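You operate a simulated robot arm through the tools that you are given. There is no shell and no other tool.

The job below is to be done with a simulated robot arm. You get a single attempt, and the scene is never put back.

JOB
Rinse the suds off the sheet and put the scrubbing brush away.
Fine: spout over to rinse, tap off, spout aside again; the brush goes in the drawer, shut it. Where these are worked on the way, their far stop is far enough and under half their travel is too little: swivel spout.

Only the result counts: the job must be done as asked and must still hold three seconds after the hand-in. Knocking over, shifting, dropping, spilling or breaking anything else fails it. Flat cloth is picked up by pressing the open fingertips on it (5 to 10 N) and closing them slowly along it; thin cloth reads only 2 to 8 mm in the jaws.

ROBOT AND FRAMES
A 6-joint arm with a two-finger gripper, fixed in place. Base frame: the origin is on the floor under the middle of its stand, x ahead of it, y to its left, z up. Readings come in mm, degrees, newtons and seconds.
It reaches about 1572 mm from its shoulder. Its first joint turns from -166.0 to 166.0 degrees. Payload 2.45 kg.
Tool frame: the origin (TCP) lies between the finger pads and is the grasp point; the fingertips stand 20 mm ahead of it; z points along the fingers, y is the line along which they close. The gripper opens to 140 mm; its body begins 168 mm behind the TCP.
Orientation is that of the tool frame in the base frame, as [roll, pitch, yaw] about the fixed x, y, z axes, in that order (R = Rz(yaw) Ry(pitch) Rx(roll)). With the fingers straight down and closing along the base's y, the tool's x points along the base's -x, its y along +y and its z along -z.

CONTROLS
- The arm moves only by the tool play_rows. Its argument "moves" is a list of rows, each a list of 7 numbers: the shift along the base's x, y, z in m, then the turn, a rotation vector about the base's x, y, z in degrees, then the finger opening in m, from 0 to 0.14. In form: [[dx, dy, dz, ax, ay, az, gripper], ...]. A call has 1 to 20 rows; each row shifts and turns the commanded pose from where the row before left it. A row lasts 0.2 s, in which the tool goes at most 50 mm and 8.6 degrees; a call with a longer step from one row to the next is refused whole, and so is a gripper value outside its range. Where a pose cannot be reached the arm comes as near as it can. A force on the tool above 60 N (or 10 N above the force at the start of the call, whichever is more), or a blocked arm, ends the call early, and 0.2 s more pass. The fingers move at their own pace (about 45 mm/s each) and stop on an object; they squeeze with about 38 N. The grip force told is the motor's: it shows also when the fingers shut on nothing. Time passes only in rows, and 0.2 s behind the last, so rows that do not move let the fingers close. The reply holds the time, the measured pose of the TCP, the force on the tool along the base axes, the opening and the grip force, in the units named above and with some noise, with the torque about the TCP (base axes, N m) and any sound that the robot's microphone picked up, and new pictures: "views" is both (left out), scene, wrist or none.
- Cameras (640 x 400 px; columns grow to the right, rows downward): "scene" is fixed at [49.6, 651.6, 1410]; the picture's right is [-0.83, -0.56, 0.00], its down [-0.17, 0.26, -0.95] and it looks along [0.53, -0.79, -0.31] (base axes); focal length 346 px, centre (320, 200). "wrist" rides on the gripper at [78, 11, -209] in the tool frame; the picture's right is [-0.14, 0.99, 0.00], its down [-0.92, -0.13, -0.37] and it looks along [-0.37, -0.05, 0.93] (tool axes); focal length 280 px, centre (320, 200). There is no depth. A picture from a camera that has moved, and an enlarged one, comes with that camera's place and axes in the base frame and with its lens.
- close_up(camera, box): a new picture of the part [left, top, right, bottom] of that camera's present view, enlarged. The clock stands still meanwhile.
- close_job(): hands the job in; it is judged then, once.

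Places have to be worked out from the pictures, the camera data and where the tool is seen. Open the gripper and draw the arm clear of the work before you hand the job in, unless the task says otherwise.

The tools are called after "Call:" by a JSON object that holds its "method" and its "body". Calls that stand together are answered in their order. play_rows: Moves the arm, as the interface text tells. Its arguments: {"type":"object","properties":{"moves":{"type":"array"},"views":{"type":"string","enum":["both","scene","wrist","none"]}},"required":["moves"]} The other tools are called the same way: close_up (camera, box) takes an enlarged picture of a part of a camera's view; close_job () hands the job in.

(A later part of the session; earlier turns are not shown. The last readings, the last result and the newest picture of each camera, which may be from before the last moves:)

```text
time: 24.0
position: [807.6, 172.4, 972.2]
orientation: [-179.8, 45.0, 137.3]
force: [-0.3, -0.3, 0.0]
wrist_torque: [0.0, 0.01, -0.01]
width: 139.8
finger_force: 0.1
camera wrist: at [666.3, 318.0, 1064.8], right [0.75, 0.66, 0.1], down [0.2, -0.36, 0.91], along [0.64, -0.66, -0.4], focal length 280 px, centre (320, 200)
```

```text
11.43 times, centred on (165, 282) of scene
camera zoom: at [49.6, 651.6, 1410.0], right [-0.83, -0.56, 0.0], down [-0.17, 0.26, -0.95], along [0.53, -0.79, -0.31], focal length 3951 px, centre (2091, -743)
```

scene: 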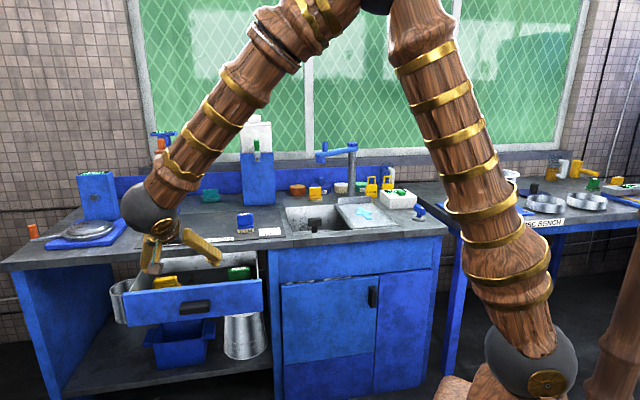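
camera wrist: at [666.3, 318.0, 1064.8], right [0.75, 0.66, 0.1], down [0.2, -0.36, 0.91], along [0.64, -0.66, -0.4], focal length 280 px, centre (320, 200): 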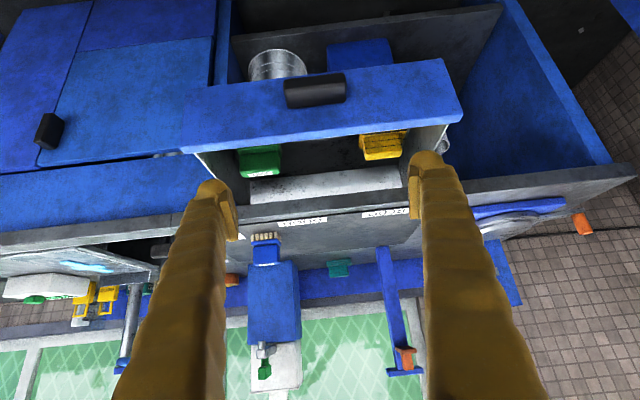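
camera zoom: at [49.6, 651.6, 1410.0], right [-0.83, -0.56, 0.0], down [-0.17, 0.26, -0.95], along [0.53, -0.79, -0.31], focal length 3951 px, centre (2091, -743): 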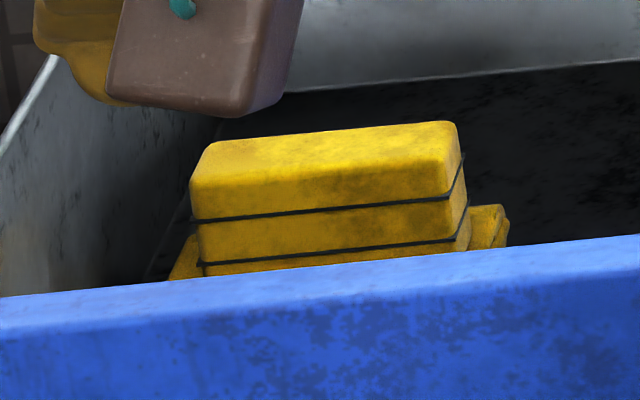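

The green item in the drawer is labelled PAD and the yellow one is a stacked bundle. I'm checking the tools on the disc bench and the two brushes again for anything that tells them apart.

Call:
{"method": "close_up", "body": {"camera": "scene", "box": [575, 160, 640, 200]}}

Call:
{"method": "close_up", "body": {"camera": "scene", "box": [500, 150, 640, 240]}}

Call:
{"method": "close_up", "body": {"camera": "scene", "box": [230, 110, 290, 160]}}

Call:
{"method": "close_up", "body": {"camera": "scene", "box": [60, 165, 130, 250]}}

Call:
{"method": "close_up", "body": {"camera": "scene", "box": [145, 120, 190, 160]}}

```text
9.85 times, centred on (608, 180) of scene
camera zoom: at [49.6, 651.6, 1410.0], right [-0.83, -0.56, 0.0], down [-0.17, 0.26, -0.95], along [0.53, -0.79, -0.31], focal length 3404 px, centre (-2511, 397)
```

zoom: 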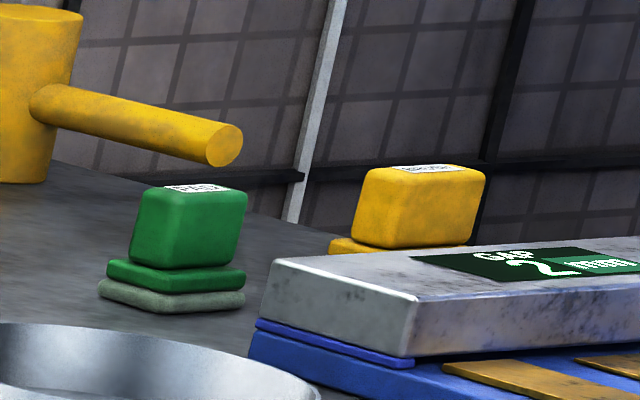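

```text
4.44 times, centred on (570, 195) of scene
camera zoom: at [49.6, 651.6, 1410.0], right [-0.83, -0.56, 0.0], down [-0.17, 0.26, -0.95], along [0.53, -0.79, -0.31], focal length 1536 px, centre (-791, 222)
```

zoom: 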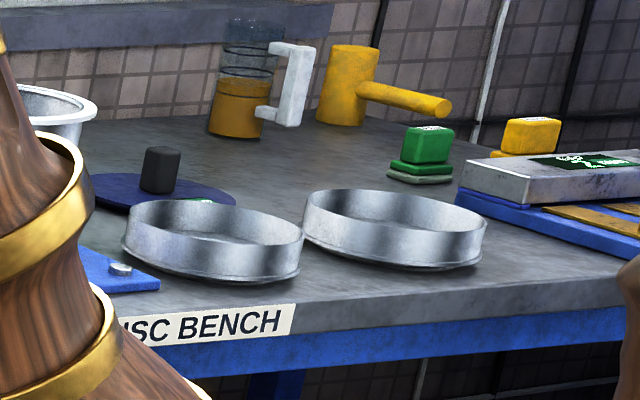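

```text
8.00 times, centred on (260, 135) of scene
camera zoom: at [49.6, 651.6, 1410.0], right [-0.83, -0.56, 0.0], down [-0.17, 0.26, -0.95], along [0.53, -0.79, -0.31], focal length 2766 px, centre (800, 720)
```

zoom: 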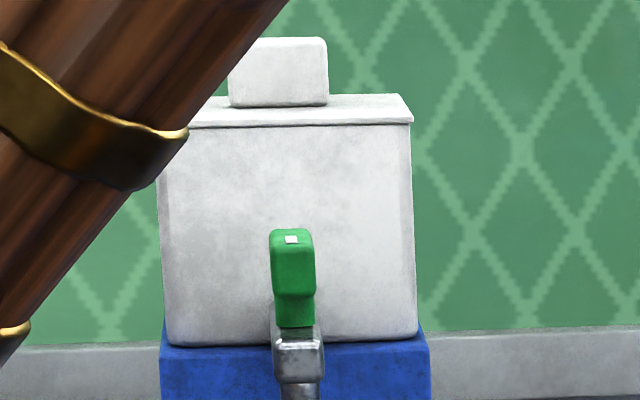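

```text
4.71 times, centred on (95, 208) of scene
camera zoom: at [49.6, 651.6, 1410.0], right [-0.83, -0.56, 0.0], down [-0.17, 0.26, -0.95], along [0.53, -0.79, -0.31], focal length 1627 px, centre (1379, 165)
```

zoom: 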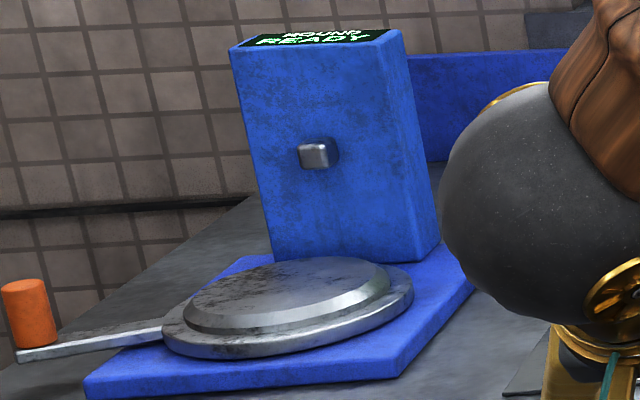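

```text
10.00 times, centred on (168, 140) of scene
camera zoom: at [49.6, 651.6, 1410.0], right [-0.83, -0.56, 0.0], down [-0.17, 0.26, -0.95], along [0.53, -0.79, -0.31], focal length 3457 px, centre (1845, 800)
```

zoom: 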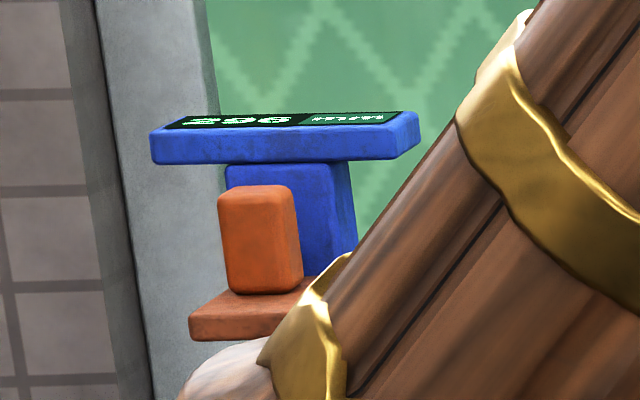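

There's a second lever tap (green) on the white dispenser, so the blue handle beside the sink is the sink's tap. I'm zooming on the labels of the disc-bench tools.

Call:
{"method": "close_up", "body": {"camera": "scene", "box": [606, 172, 628, 190]}}

Call:
{"method": "close_up", "body": {"camera": "scene", "box": [584, 176, 602, 194]}}

Call:
{"method": "close_up", "body": {"camera": "scene", "box": [195, 180, 235, 205]}}

```text
16.00 times, centred on (617, 181) of scene
camera zoom: at [49.6, 651.6, 1410.0], right [-0.83, -0.56, 0.0], down [-0.17, 0.26, -0.95], along [0.53, -0.79, -0.31], focal length 5531 px, centre (-4432, 504)
```

zoom: 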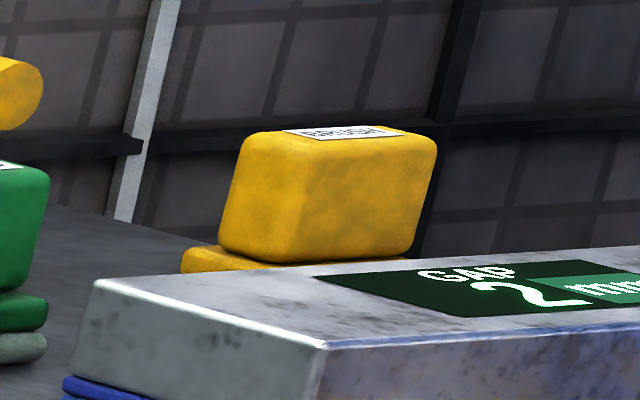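

```text
16.00 times, centred on (593, 185) of scene
camera zoom: at [49.6, 651.6, 1410.0], right [-0.83, -0.56, 0.0], down [-0.17, 0.26, -0.95], along [0.53, -0.79, -0.31], focal length 5531 px, centre (-4048, 440)
```

zoom: 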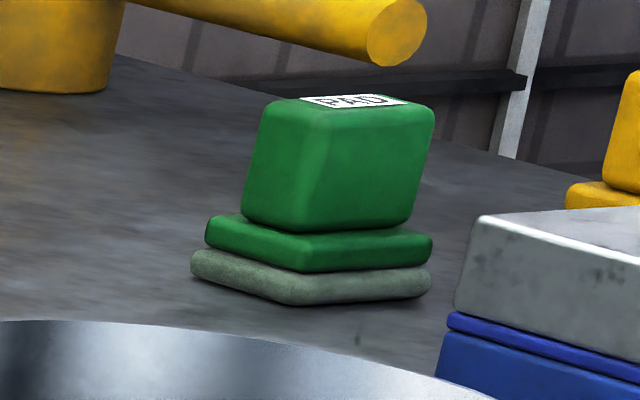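

```text
16.00 times, centred on (215, 192) of scene
camera zoom: at [49.6, 651.6, 1410.0], right [-0.83, -0.56, 0.0], down [-0.17, 0.26, -0.95], along [0.53, -0.79, -0.31], focal length 5531 px, centre (2000, 320)
```

zoom: 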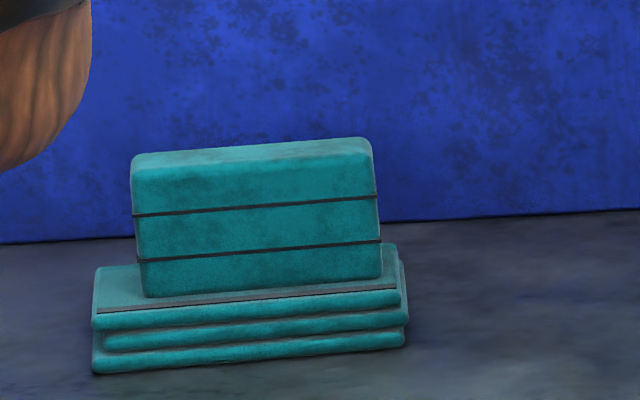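

The disc bench has its own yellow BRUSH and green PAD, so yellow brushes look like standard stock and the blue one is odd. Before deciding, I want a close look at the bristles of both brushes, starting with the blue one.

Call:
{"method": "play_rows", "body": {"moves": [[0.014, -0.044, 0.0, 0, 0, 0, 0.14], [0.014, -0.044, 0.0, 0, 0, 0, 0.14], [0.014, -0.044, 0.0, 0, 0, 0, 0.14], [0.014, -0.044, 0.0, 0, 0, 0, 0.14], [0.014, -0.044, 0.0, 0, 0, 0, 0.14], [0.014, -0.044, 0.0, 0, 0, 0, 0.14], [0.014, -0.044, 0.0, 0, 0, 0, 0.14], [0, 0, 0, 0, 0, 0, 0.14]], "views": "wrist"}}

Call:
{"method": "close_up", "body": {"camera": "wrist", "box": [240, 120, 400, 260]}}

```text
time: 25.8
position: [904.8, -135.0, 973.8]
orientation: [-179.8, 45.0, 137.3]
force: [0.7, -0.1, 0.3]
wrist_torque: [0.0, 0.01, -0.03]
width: 140.0
finger_force: 0.1
camera wrist: at [764.3, 10.2, 1065.3], right [0.75, 0.66, 0.1], down [0.2, -0.36, 0.91], along [0.64, -0.66, -0.4], focal length 280 px, centre (320, 200)
```

wrist: 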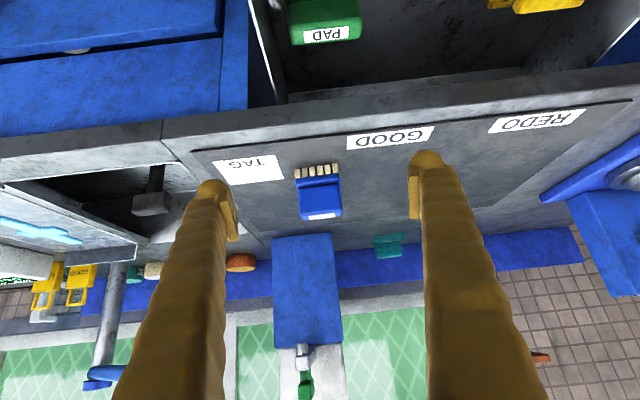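

```text
2.86 times, centred on (320, 190) of wrist
camera zoom: at [764.3, 10.2, 1065.3], right [0.75, 0.66, 0.1], down [0.2, -0.36, 0.91], along [0.64, -0.66, -0.4], focal length 801 px, centre (320, 229)
```

zoom: 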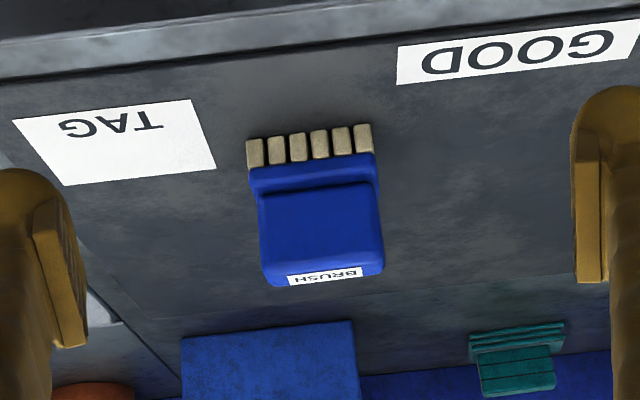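

The blue brush's bristles are plain tan with no residue. I'm taking the same kind of view of the yellow brush from over the sink.

Call:
{"method": "play_rows", "body": {"moves": [[-0.01, -0.044, 0.008, 0, 0, 0, 0.14], [-0.01, -0.044, 0.008, 0, 0, 0, 0.14], [-0.01, -0.044, 0.008, 0, 0, 0, 0.14], [-0.01, -0.044, 0.008, 0, 0, 0, 0.14], [-0.01, -0.044, 0.008, 0, 0, 0, 0.14], [-0.01, -0.044, 0.0, 0, 0, 0, 0.14], [-0.01, -0.044, 0.0, 0, 0, 0, 0.14], [-0.01, -0.044, 0.0, 0, 0, 0, 0.14], [0.0, -0.03, 0.0, 0, 0, 0, 0.14], [0, 0, 0, 0, 0, 0, 0.14]], "views": "both"}}

Call:
{"method": "close_up", "body": {"camera": "wrist", "box": [220, 100, 420, 240]}}

```text
time: 28.0
position: [826.9, -518.6, 1012.5]
orientation: [-179.9, 45.0, 137.3]
force: [-0.3, -0.1, 0.5]
wrist_torque: [0.03, 0.0, -0.01]
width: 140.1
finger_force: 0.0
camera wrist: at [685.1, -372.1, 1104.8], right [0.75, 0.66, 0.1], down [0.2, -0.36, 0.91], along [0.64, -0.66, -0.4], focal length 280 px, centre (320, 200)
```

scene: 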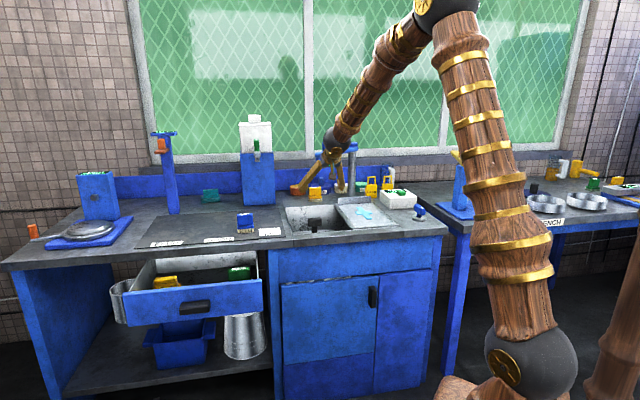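
wrist: 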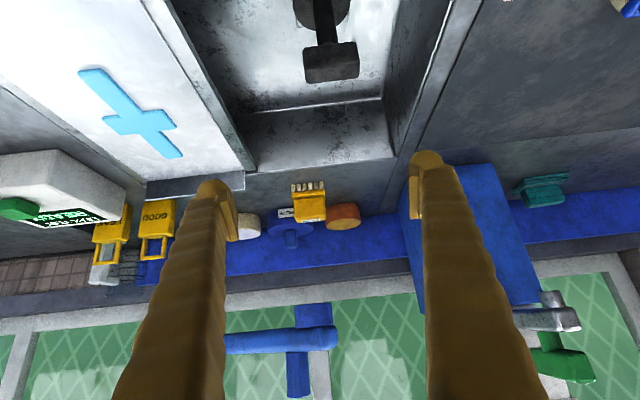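

```text
2.86 times, centred on (320, 170) of wrist
camera zoom: at [685.1, -372.1, 1104.8], right [0.75, 0.66, 0.1], down [0.2, -0.36, 0.91], along [0.64, -0.66, -0.4], focal length 801 px, centre (320, 286)
```

zoom: 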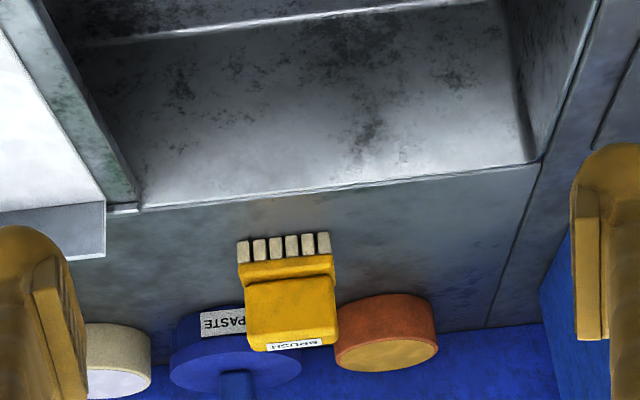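

The yellow brush stands right in front of the PASTE pot, so I read it as the paste brush. The blue one, left out on the work mat, is the likely scrubbing brush. I'll do the rinse first: rise, turn straight down and hover above the spout's peg (estimated at 909, -671, top z 1171), turned so the jaws close along its swing.

Call:
{"method": "play_rows", "body": {"moves": [[0, 0, 0.048, 0, 0, 0, 0.14], [0, 0, 0.048, 0, 0, 0, 0.14], [0, 0, 0.048, 5.09, 5.505, 0, 0.14], [0, 0, 0.048, 5.09, 5.505, 0, 0.14], [0, 0, 0.048, 5.09, 5.505, 0, 0.14], [0, 0, 0.048, 5.09, 5.505, 0, 0.14], [0.0, 0.0, 0, 5.09, 5.505, 0, 0.14], [0.0, 0.0, 0, 5.09, 5.505, 0, 0.14], [0.012, -0.022, 0, 0, 0, -8.2, 0.14], [0.012, -0.022, 0, 0, 0, -8.2, 0.14], [0.012, -0.022, 0, 0, 0, -8.2, 0.14], [0.012, -0.022, 0, 0, 0, -8.2, 0.14], [0.012, -0.022, 0, 0, 0, -8.2, 0.14], [0.012, -0.022, 0, 0, 0, -8.2, 0.14], [0.01, -0.02, 0, 0, 0, -7.5, 0.14], [0, 0, 0, 0, 0, 0, 0.14]], "views": "both"}}

```text
time: 31.4
position: [870.0, -642.3, 1273.8]
orientation: [-179.9, 0.0, 80.3]
force: [-0.3, -0.3, 0.5]
wrist_torque: [-0.01, -0.04, 0.0]
width: 140.1
finger_force: 0.0
out of reach, approached as far as the arm can: row 13, 14, 15
camera wrist: at [894.9, -567.7, 1482.4], right [0.95, -0.3, 0.0], down [-0.28, -0.89, 0.37], along [-0.11, -0.35, -0.93], focal length 280 px, centre (320, 200)
```

scene: 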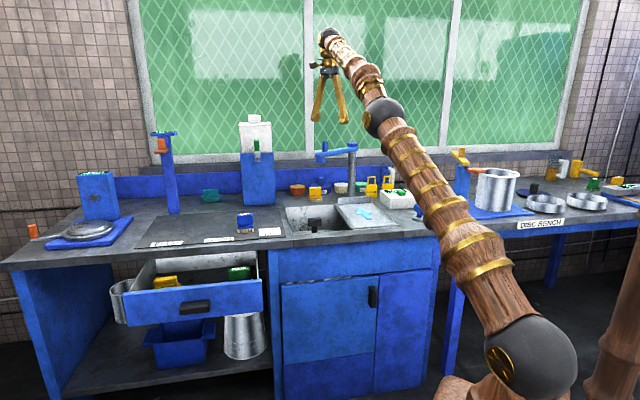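
wrist: 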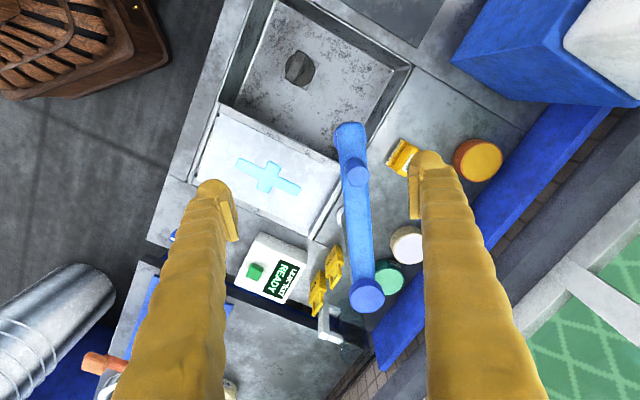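

The last rows were at the reach limit at this height, but the view of the spout is good. I'm zooming in to locate the peg, the nozzle and the post.

Call:
{"method": "close_up", "body": {"camera": "wrist", "box": [300, 110, 420, 320]}}

Call:
{"method": "close_up", "body": {"camera": "wrist", "box": [180, 60, 380, 260]}}

Call:
{"method": "close_up", "body": {"camera": "scene", "box": [310, 138, 365, 172]}}

```text
1.90 times, centred on (360, 215) of wrist
camera zoom: at [894.9, -567.7, 1482.4], right [0.95, -0.3, 0.0], down [-0.28, -0.89, 0.37], along [-0.11, -0.35, -0.93], focal length 534 px, centre (244, 171)
```

zoom: 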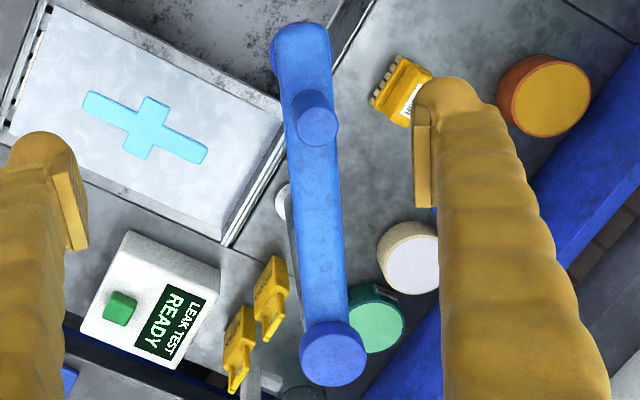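

```text
2.00 times, centred on (280, 160) of wrist
camera zoom: at [894.9, -567.7, 1482.4], right [0.95, -0.3, 0.0], down [-0.28, -0.89, 0.37], along [-0.11, -0.35, -0.93], focal length 561 px, centre (400, 280)
```

zoom: 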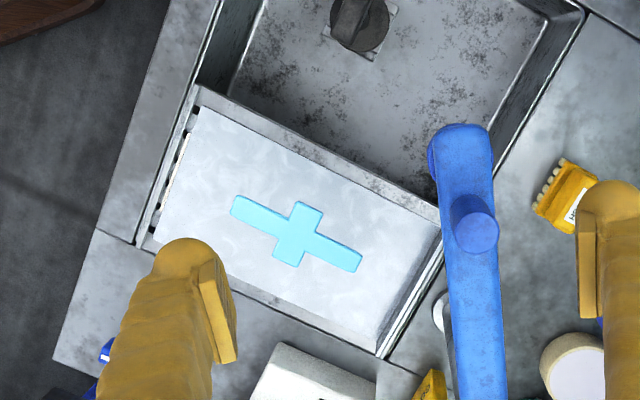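

```text
11.64 times, centred on (338, 155) of scene
camera zoom: at [49.6, 651.6, 1410.0], right [-0.83, -0.56, 0.0], down [-0.17, 0.26, -0.95], along [0.53, -0.79, -0.31], focal length 4023 px, centre (116, 724)
```

zoom: 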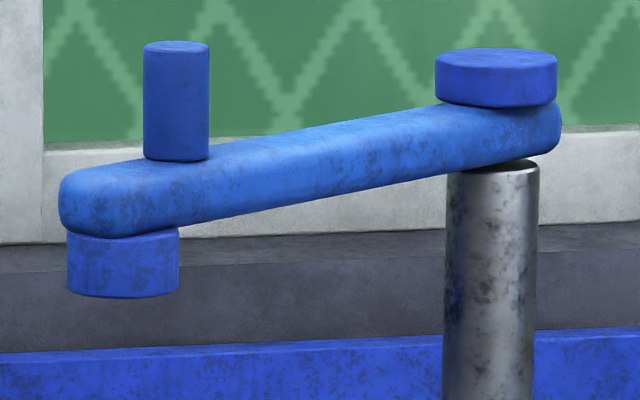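

The peg top triangulates to (909, -671, 1172) and is about 26 mm across. The post axis is near (874, -865) and the suds centre near (723, -711), so the spout must turn about +55°. I'm moving over the peg at z 1200 with the jaws at 90 mm.

Call:
{"method": "play_rows", "body": {"moves": [[0.01, -0.0075, -0.025, 0, 0, 0, 0.09], [0.01, -0.0075, -0.025, 0, 0, 0, 0.09], [0.01, -0.0075, -0.022, 0, 0, 0, 0.09], [0.009, -0.0065, 0, 0, 0, 0, 0.09], [0, 0, 0, 0, 0, 0, 0.09]], "views": "both"}}

```text
time: 32.6
position: [904.5, -666.5, 1197.2]
orientation: [-179.8, 0.0, 80.5]
force: [0.0, 0.4, 0.8]
wrist_torque: [-0.03, 0.01, 0.0]
width: 89.9
finger_force: 0.1
out of reach, approached as far as the arm can: row 4
camera wrist: at [928.5, -592.2, 1406.3], right [0.95, -0.3, 0.0], down [-0.28, -0.89, 0.37], along [-0.11, -0.35, -0.93], focal length 280 px, centre (320, 200)
```

scene: 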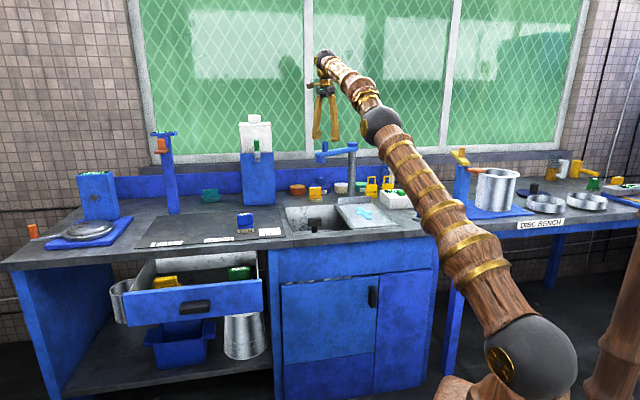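
wrist: 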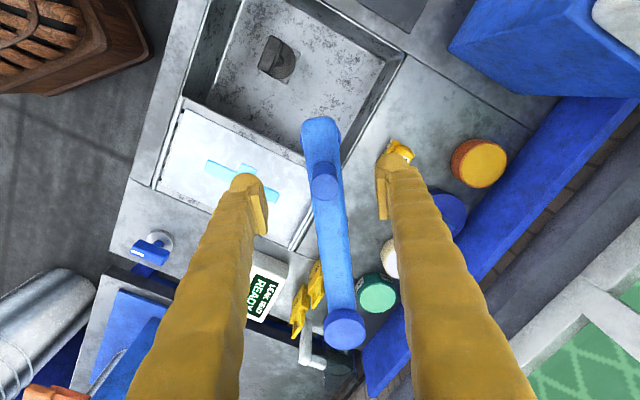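

The peg shows at the predicted pixel, so my estimate holds. I'm lowering around it to z 1155 and centring.

Call:
{"method": "play_rows", "body": {"moves": [[0.002, -0.002, -0.02, 0, 0, 0, 0.09], [0.0025, -0.0025, -0.02, 0, 0, 0, 0.09], [0, 0, 0, 0, 0, 0, 0.09]], "views": "wrist"}}

```text
time: 33.4
position: [908.4, -671.0, 1157.9]
orientation: [-179.8, 0.0, 80.5]
force: [0.5, -0.4, 0.4]
wrist_torque: [-0.01, 0.01, 0.0]
width: 90.0
finger_force: 0.0
camera wrist: at [933.0, -595.9, 1366.5], right [0.95, -0.3, 0.0], down [-0.28, -0.89, 0.37], along [-0.11, -0.35, -0.93], focal length 280 px, centre (320, 200)
```

wrist: 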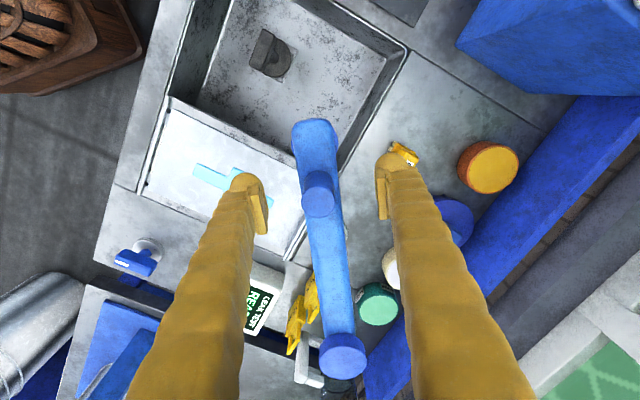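

The peg is centred between the pads. I'm closing to a loose 34 mm cage around it and starting the swing with two small 4° steps to feel the force.

Call:
{"method": "play_rows", "body": {"moves": [[0.0, 0.0, 0, 0, 0, 0, 0.06], [0, 0, 0, 0, 0, 0, 0.034], [0, 0, 0, 0, 0, 0, 0.034], [-0.0136, 0.0019, 0, 0, 0, 4, 0.034], [-0.0137, 0.0011, 0, 0, 0, 4, 0.034], [0, 0, 0, 0, 0, 0, 0.034]], "views": "both"}}

```text
time: 34.8
position: [881.8, -667.6, 1158.2]
orientation: [-179.8, 0.0, 88.5]
force: [-0.8, -0.4, 0.1]
wrist_torque: [0.03, -0.01, 0.03]
width: 34.1
finger_force: 0.0
camera wrist: at [894.5, -590.4, 1366.6], right [0.99, -0.16, 0.0], down [-0.15, -0.92, 0.37], along [-0.06, -0.36, -0.93], focal length 280 px, centre (320, 200)
```

scene: 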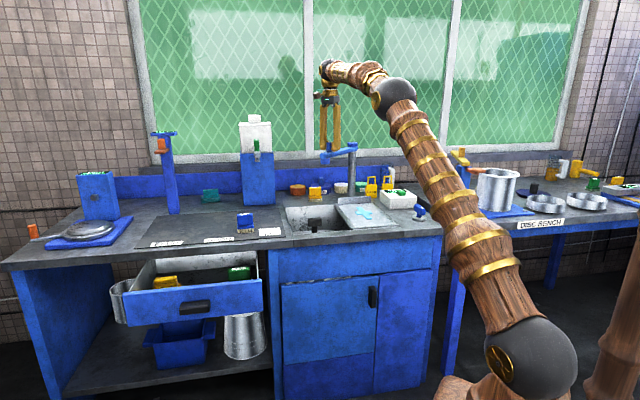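
wrist: 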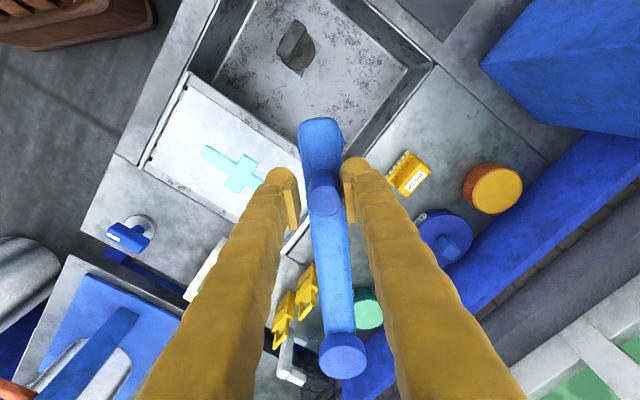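

The spout follows the fingers with almost no force. I'm continuing along the arc in 6° steps.

Call:
{"method": "play_rows", "body": {"moves": [[-0.0206, -0.0003, 0, 0, 0, 6, 0.034], [-0.0204, -0.0025, 0, 0, 0, 6, 0.034], [-0.0201, -0.0045, 0, 0, 0, 6, 0.034], [-0.0196, -0.0067, 0, 0, 0, 6, 0.034], [-0.0187, -0.0086, 0, 0, 0, 6, 0.034], [-0.0177, -0.0106, 0, 0, 0, 6, 0.034], [0, 0, 0, 0, 0, 0, 0.034]], "views": "both"}}

```text
time: 36.4
position: [763.8, -702.4, 1157.8]
orientation: [-179.8, 0.0, 124.5]
force: [0.1, -0.6, 0.9]
wrist_torque: [0.0, 0.01, 0.0]
width: 34.0
finger_force: 0.1
camera wrist: at [729.1, -631.9, 1366.4], right [0.89, 0.45, 0.0], down [0.42, -0.83, 0.37], along [0.16, -0.33, -0.93], focal length 280 px, centre (320, 200)
```

scene: 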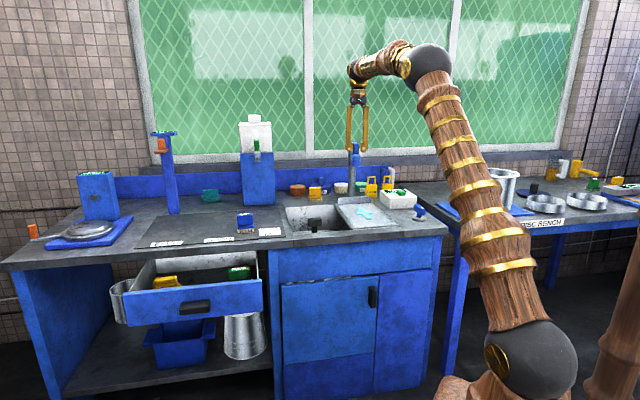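
wrist: 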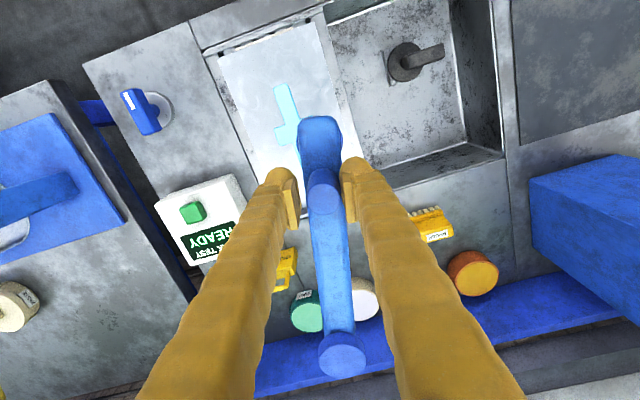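

The spout is at about 124°, nearly over the suds. I'm continuing past 136° in smaller steps to find the far stop.

Call:
{"method": "play_rows", "body": {"moves": [[-0.0165, -0.0123, 0, 0, 0, 6, 0.034], [-0.0151, -0.0141, 0, 0, 0, 6, 0.034], [-0.0093, -0.0101, 0, 0, 0, 4, 0.034], [-0.0085, -0.0109, 0, 0, 0, 4, 0.034], [0, 0, 0, 0, 0, 0, 0.034]], "views": "both"}}

```text
time: 37.4
position: [724.4, -739.9, 1158.6]
orientation: [179.7, 0.1, 144.3]
force: [25.6, 34.7, 2.0]
wrist_torque: [-0.26, 0.71, -0.08]
width: 59.1
finger_force: 18.5
stopped in row 5: the force on the tool passed its limit at 66 N (the readings are from after the stop); the commanded pose is now the measured one
camera wrist: at [665.9, -686.5, 1366.1], right [0.69, 0.72, 0.01], down [0.67, -0.64, 0.37], along [0.27, -0.25, -0.93], focal length 280 px, centre (320, 200)
```

scene: 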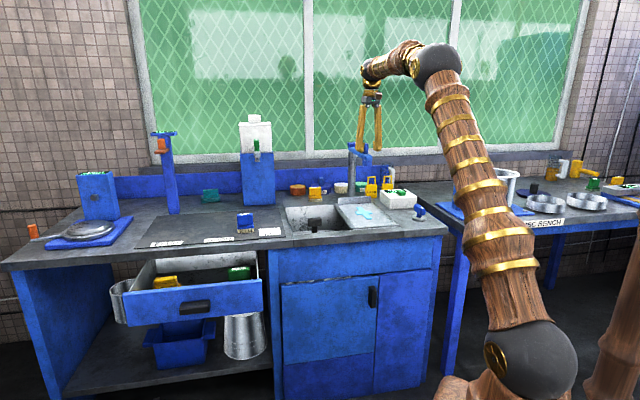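
wrist: 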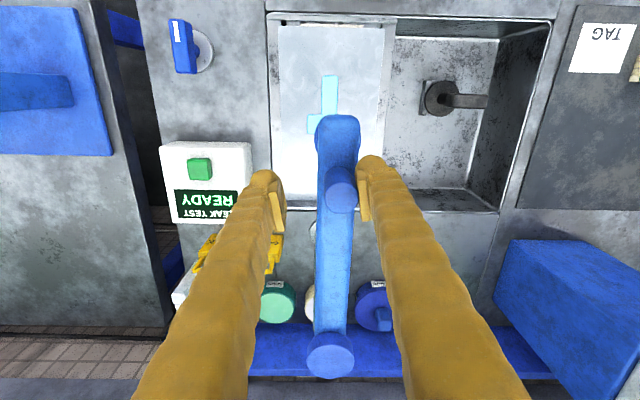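

The spout has met its far stop at about 135°, right over the suds, and the trailing finger is pressing on the peg. I'm relieving that, opening, and lifting clear.

Call:
{"method": "play_rows", "body": {"moves": [[0.006, 0.006, 0, 0, 0, 0, 0.07], [0.005, 0.005, 0, 0, 0, 0, 0.08], [0, 0, 0, 0, 0, 0, 0.08], [0, 0, 0.03, 0, 0, 0, 0.08], [0, 0, 0.045, 0, 0, 0, 0.08], [0, 0, 0.045, 0, 0, 0, 0.08], [0, 0, 0, 0, 0, 0, 0.08]], "views": "both"}}

```text
time: 39.0
position: [730.7, -732.0, 1278.3]
orientation: [179.9, 0.1, 144.2]
force: [-0.9, 0.6, -0.1]
wrist_torque: [-0.01, 0.0, 0.02]
width: 79.7
finger_force: 0.0
camera wrist: at [673.7, -678.7, 1486.8], right [0.69, 0.72, 0.0], down [0.67, -0.64, 0.37], along [0.27, -0.25, -0.93], focal length 280 px, centre (320, 200)
```

scene: 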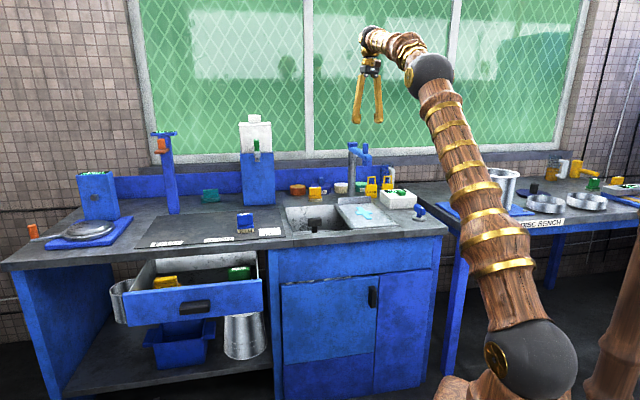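
wrist: 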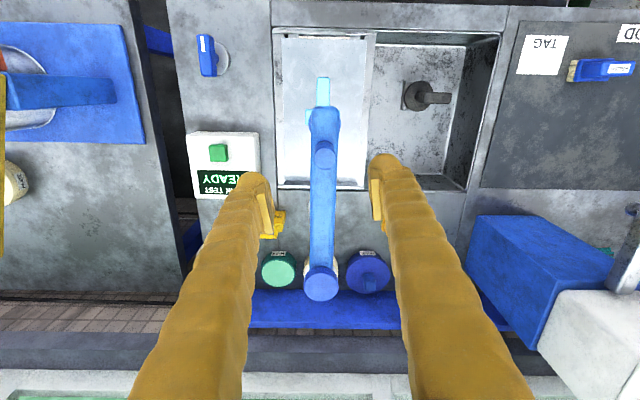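

The spout now rests over the suds. I'm moving over to the tap handle at the front right corner for a closer look before gripping it.

Call:
{"method": "play_rows", "body": {"moves": [[-0.046, -0.004, -0.01, 0, 0, 0, 0.1], [-0.046, -0.004, -0.01, 0, 0, 0, 0.1], [-0.046, -0.004, -0.02, 0, 0, 0, 0.1], [-0.046, -0.004, -0.02, 0, 0, 0, 0.1], [-0.046, -0.004, -0.04, 0, 0, 0, 0.1], [0, 0, 0, 0, 0, 0, 0.1]], "views": "both"}}

Call:
{"method": "close_up", "body": {"camera": "wrist", "box": [240, 100, 400, 240]}}

```text
refused: row 3 steps farther than a row can; nothing moved
```

```text
2.86 times, centred on (320, 170) of wrist
camera zoom: at [673.7, -678.7, 1486.8], right [0.69, 0.72, 0.0], down [0.67, -0.64, 0.37], along [0.27, -0.25, -0.93], focal length 801 px, centre (320, 286)
```

zoom: 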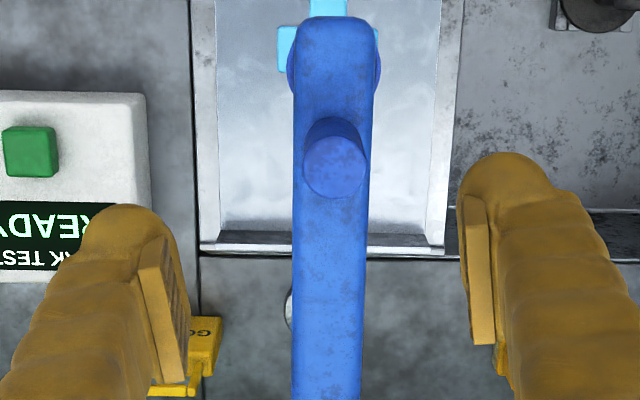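

That call was refused because some rows were too long. I'm repeating the move with shorter rows.

Call:
{"method": "play_rows", "body": {"moves": [[-0.045, -0.004, 0, 0, 0, 0, 0.1], [-0.045, -0.004, 0, 0, 0, 0, 0.1], [-0.045, -0.004, 0, 0, 0, 0, 0.1], [-0.045, -0.004, 0, 0, 0, 0, 0.1], [-0.045, -0.004, 0, 0, 0, 0, 0.1], [0, 0, -0.045, 0, 0, 0, 0.1], [0, 0, -0.045, 0, 0, 0, 0.1], [0, 0, 0, 0, 0, 0, 0.1]], "views": "both"}}

Call:
{"method": "close_up", "body": {"camera": "wrist", "box": [240, 100, 400, 240]}}

```text
time: 40.8
position: [505.2, -752.4, 1187.1]
orientation: [179.9, 0.1, 144.0]
force: [0.7, -0.6, -0.2]
wrist_torque: [0.0, 0.03, -0.01]
width: 99.9
finger_force: 0.1
camera wrist: at [448.5, -698.9, 1395.4], right [0.69, 0.72, 0.0], down [0.67, -0.64, 0.37], along [0.27, -0.26, -0.93], focal length 280 px, centre (320, 200)
```

scene: 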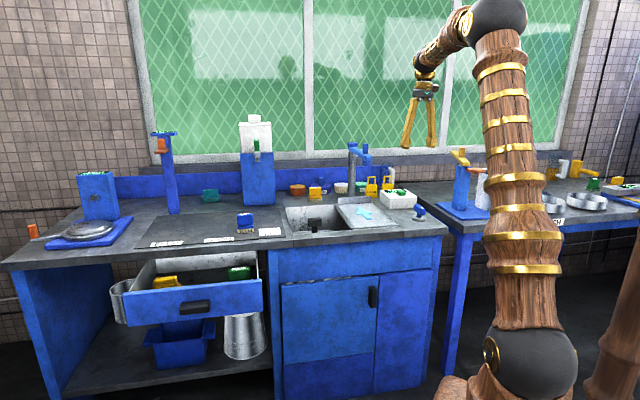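
wrist: 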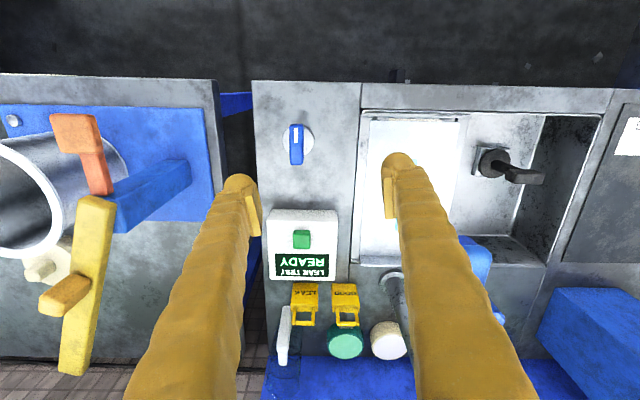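

```text
2.86 times, centred on (320, 170) of wrist
camera zoom: at [448.5, -698.9, 1395.4], right [0.69, 0.72, 0.0], down [0.67, -0.64, 0.37], along [0.27, -0.26, -0.93], focal length 801 px, centre (320, 286)
```

zoom: 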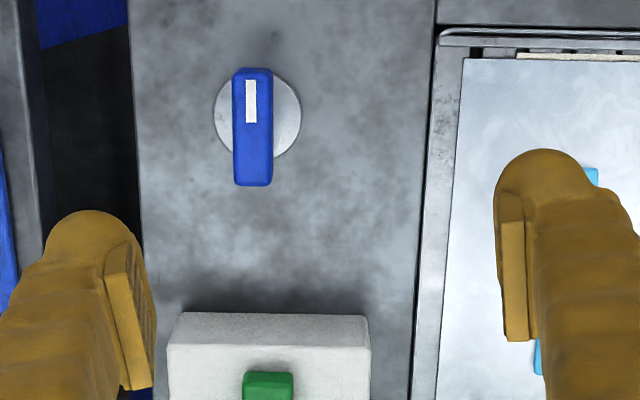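

The tap handle is a 24 × 70 mm bar on a vertical stem at about (485, -791), with its top near z 915 and lying along the bench normal. I'm aligning the jaws across it and lowering to z 990 for a check.

Call:
{"method": "play_rows", "body": {"moves": [[-0.004, -0.008, -0.04, 0, 0, -2, 0.09], [-0.004, -0.008, -0.04, 0, 0, -2, 0.08], [-0.004, -0.008, -0.04, 0, 0, -2, 0.08], [-0.004, -0.008, -0.04, 0, 0, -1.8, 0.08], [-0.0037, -0.0066, -0.037, 0, 0, 0, 0.08], [0, 0, 0, 0, 0, 0, 0.08]], "views": "both"}}

Call:
{"method": "close_up", "body": {"camera": "wrist", "box": [220, 100, 420, 260]}}

```text
time: 42.2
position: [487.3, -791.2, 990.5]
orientation: [179.9, 0.1, 136.4]
force: [-0.1, -0.5, 0.3]
wrist_torque: [-0.01, -0.01, -0.02]
width: 79.8
finger_force: 0.0
camera wrist: at [437.0, -730.0, 1199.0], right [0.78, 0.62, 0.0], down [0.58, -0.73, 0.37], along [0.23, -0.29, -0.93], focal length 280 px, centre (320, 200)
```

scene: 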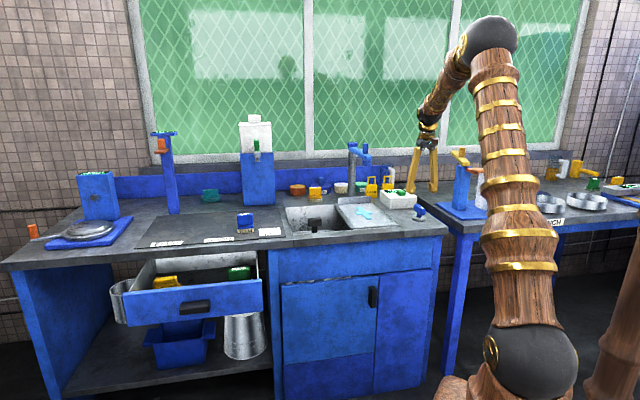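
wrist: 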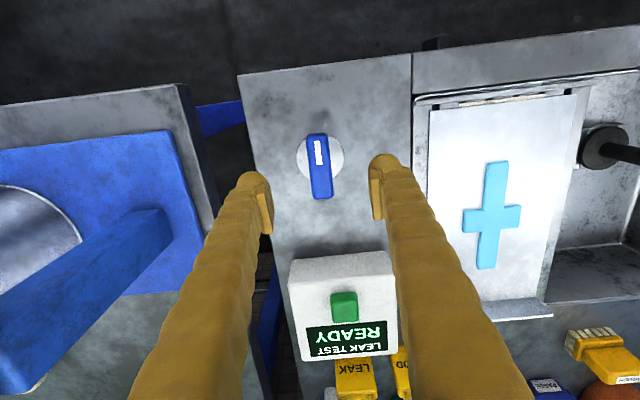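

```text
2.50 times, centred on (320, 180) of wrist
camera zoom: at [437.0, -730.0, 1199.0], right [0.78, 0.62, 0.0], down [0.58, -0.73, 0.37], along [0.23, -0.29, -0.93], focal length 701 px, centre (320, 250)
```

zoom: 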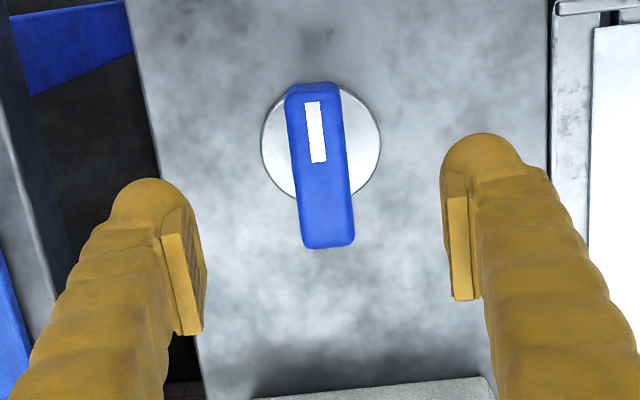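

The bar's centre and stem both come out at (485, -790.5). I'm descending so the pads straddle the bar, then closing on it.

Call:
{"method": "play_rows", "body": {"moves": [[-0.001, 0.0005, -0.032, 0, 0, -1.0, 0.07], [-0.001, 0.0, -0.03, 0, 0, -0.5, 0.07], [0, 0, -0.03, 0, 0, 0, 0.07], [0, 0, 0, 0, 0, 0, 0.05], [0, 0, 0, 0, 0, 0, 0.02], [0, 0, 0, 0, 0, 0, 0.015], [0, 0, 0, 0, 0, 0, 0.015], [0, 0, 0, 0, 0, 0, 0.015]], "views": "both"}}

```text
time: 44.0
position: [485.9, -789.6, 897.5]
orientation: [179.8, 0.1, 134.8]
force: [17.9, 16.5, -3.1]
wrist_torque: [0.11, -0.24, 0.08]
width: 23.2
finger_force: 42.5
camera wrist: at [437.3, -727.4, 1106.1], right [0.8, 0.6, 0.0], down [0.56, -0.74, 0.37], along [0.22, -0.29, -0.93], focal length 280 px, centre (320, 200)
```

scene: 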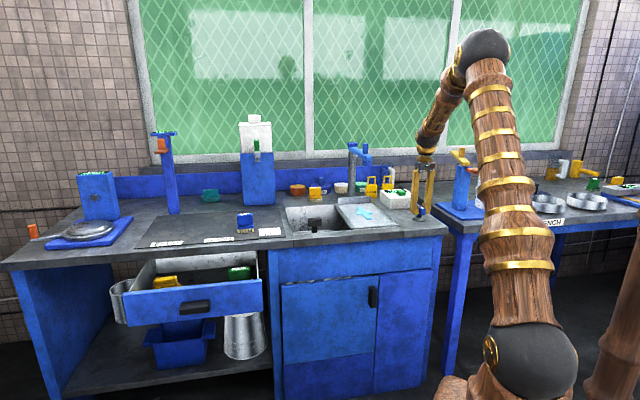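
wrist: 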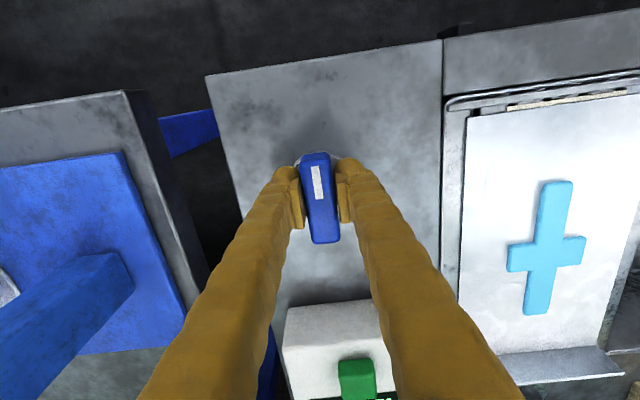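

The bar is gripped at 23 mm with a small side load. I'm easing that off and trying a counter-clockwise (opening) turn in small steps.

Call:
{"method": "play_rows", "body": {"moves": [[0.001, 0.001, 0, 0, 0, 0, 0.015], [0, 0, 0, 0, 0, 3, 0.015], [0, 0, 0, 0, 0, 3, 0.015], [0, 0, 0, 0, 0, 3, 0.015], [0, 0, 0, 0, 0, 0, 0.015]], "views": "wrist"}}

```text
time: 45.2
position: [484.4, -789.3, 897.7]
orientation: [179.9, 0.2, 143.8]
force: [-0.3, -1.0, -11.8]
wrist_torque: [-0.02, -0.03, -1.64]
width: 26.1
finger_force: 45.2
camera wrist: at [428.1, -735.4, 1106.6], right [0.7, 0.72, 0.0], down [0.67, -0.65, 0.37], along [0.27, -0.26, -0.93], focal length 280 px, centre (320, 200)
```

wrist: 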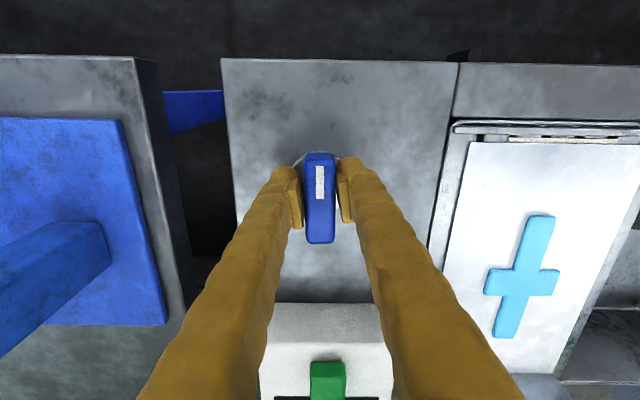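

The torque of -1.6 N m and the jaws spreading to 26 mm mean the bar is blocked counter-clockwise. I'm turning it clockwise instead.

Call:
{"method": "play_rows", "body": {"moves": [[0, 0, 0, 0, 0, -4.5, 0.015], [0, 0, 0, 0, 0, -4.5, 0.015], [0, 0, 0, 0, 0, -4, 0.015], [0, 0, 0, 0, 0, -4, 0.015], [0, 0, 0, 0, 0, -4, 0.015], [0, 0, 0, 0, 0, 0, 0.015]], "views": "both"}}

```text
time: 46.6
position: [486.8, -790.4, 898.1]
orientation: [179.9, 0.1, 122.8]
force: [-2.8, -7.0, -11.0]
wrist_torque: [-0.06, 0.0, -0.03]
width: 23.0
finger_force: 45.2
camera wrist: at [452.4, -718.3, 1106.9], right [0.91, 0.42, 0.0], down [0.39, -0.84, 0.37], along [0.16, -0.34, -0.93], focal length 280 px, centre (320, 200)
```

scene: 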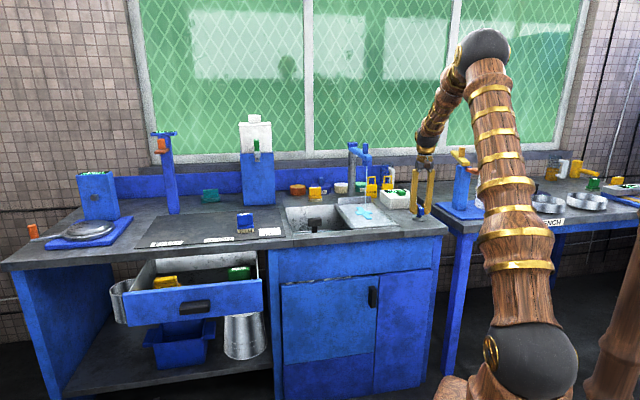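
wrist: 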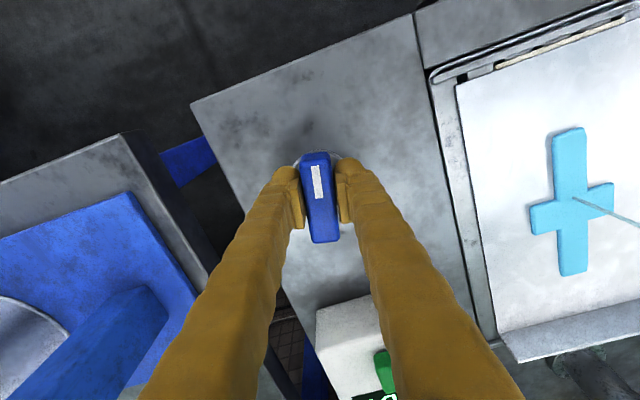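

Water has started as a thin stream landing right on the suds. I'm opening the tap further clockwise for a fuller flow.

Call:
{"method": "play_rows", "body": {"moves": [[0, 0, 0, 0, 0, -6, 0.015], [0, 0, 0, 0, 0, -6, 0.015], [0, 0, 0, 0, 0, -6, 0.015], [0, 0, 0, 0, 0, -6, 0.015], [0, 0, 0, 0, 0, -6, 0.015], [0, 0, 0, 0, 0, 0, 0.015]], "views": "both"}}

```text
time: 48.0
position: [487.9, -788.0, 898.6]
orientation: [179.8, 0.1, 92.8]
force: [28.8, 2.3, -8.9]
wrist_torque: [0.02, -0.29, 0.09]
width: 23.1
finger_force: 44.7
camera wrist: at [494.0, -710.5, 1107.0], right [1.0, -0.09, 0.0], down [-0.08, -0.93, 0.37], along [-0.03, -0.37, -0.93], focal length 280 px, centre (320, 200)
```

scene: 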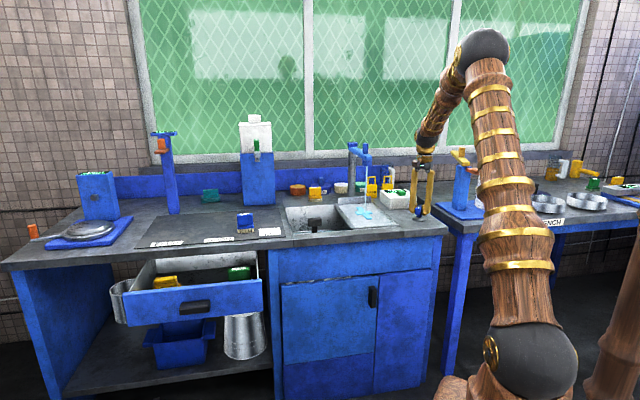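
wrist: 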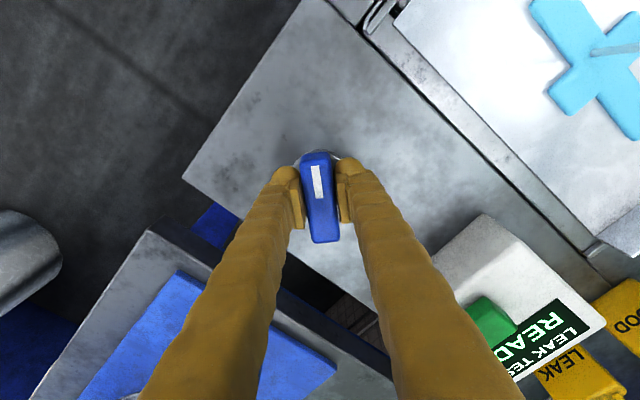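

The stream is flowing well onto the suds. I'm easing the 29 N side load and waiting about 3 s to see whether the patch washes off.

Call:
{"method": "play_rows", "body": {"moves": [[0.0015, 0, 0, 0, 0, 0, 0.015], [0, 0, 0, 0, 0, 0, 0.015], [0, 0, 0, 0, 0, 0, 0.015], [0, 0, 0, 0, 0, 0, 0.015], [0, 0, 0, 0, 0, 0, 0.015], [0, 0, 0, 0, 0, 0, 0.015], [0, 0, 0, 0, 0, 0, 0.015], [0, 0, 0, 0, 0, 0, 0.015], [0, 0, 0, 0, 0, 0, 0.015], [0, 0, 0, 0, 0, 0, 0.015], [0, 0, 0, 0, 0, 0, 0.015], [0, 0, 0, 0, 0, 0, 0.015]], "views": "both"}}

Call:
{"method": "close_up", "body": {"camera": "scene", "box": [330, 140, 430, 240]}}

```text
time: 50.6
position: [488.4, -788.7, 899.2]
orientation: [179.9, 0.2, 92.8]
force: [1.0, 12.3, 2.1]
wrist_torque: [0.14, 0.0, 0.04]
width: 23.1
finger_force: 45.5
camera wrist: at [494.3, -710.6, 1107.0], right [1.0, -0.09, 0.0], down [-0.08, -0.93, 0.37], along [-0.03, -0.37, -0.93], focal length 280 px, centre (320, 200)
```

scene: 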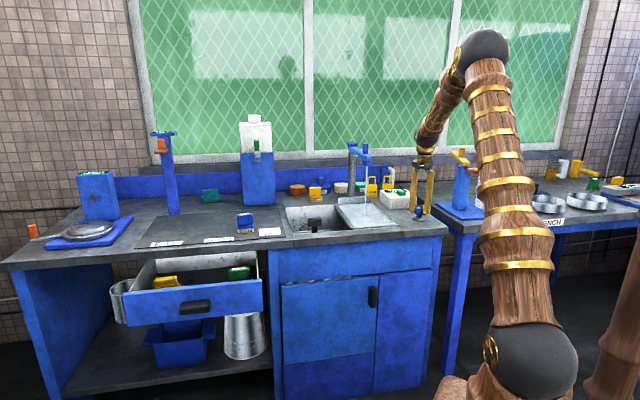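
wrist: 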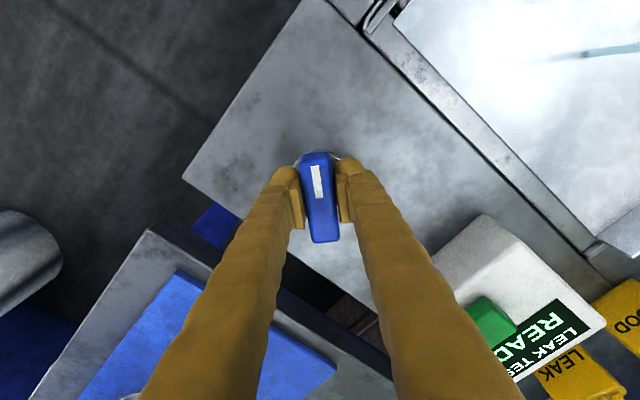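

```text
4.00 times, centred on (380, 190) of scene
camera zoom: at [49.6, 651.6, 1410.0], right [-0.83, -0.56, 0.0], down [-0.17, 0.26, -0.95], along [0.53, -0.79, -0.31], focal length 1383 px, centre (80, 240)
```

zoom: 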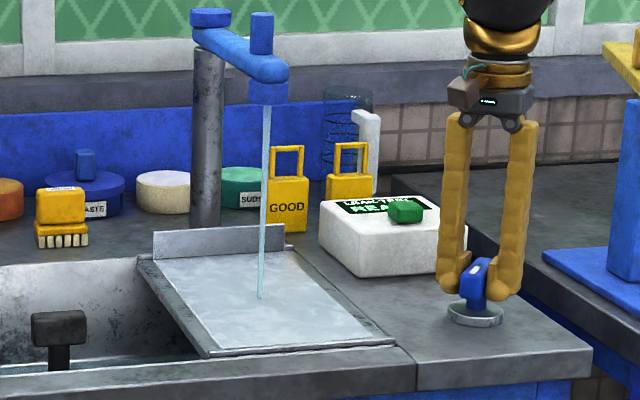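

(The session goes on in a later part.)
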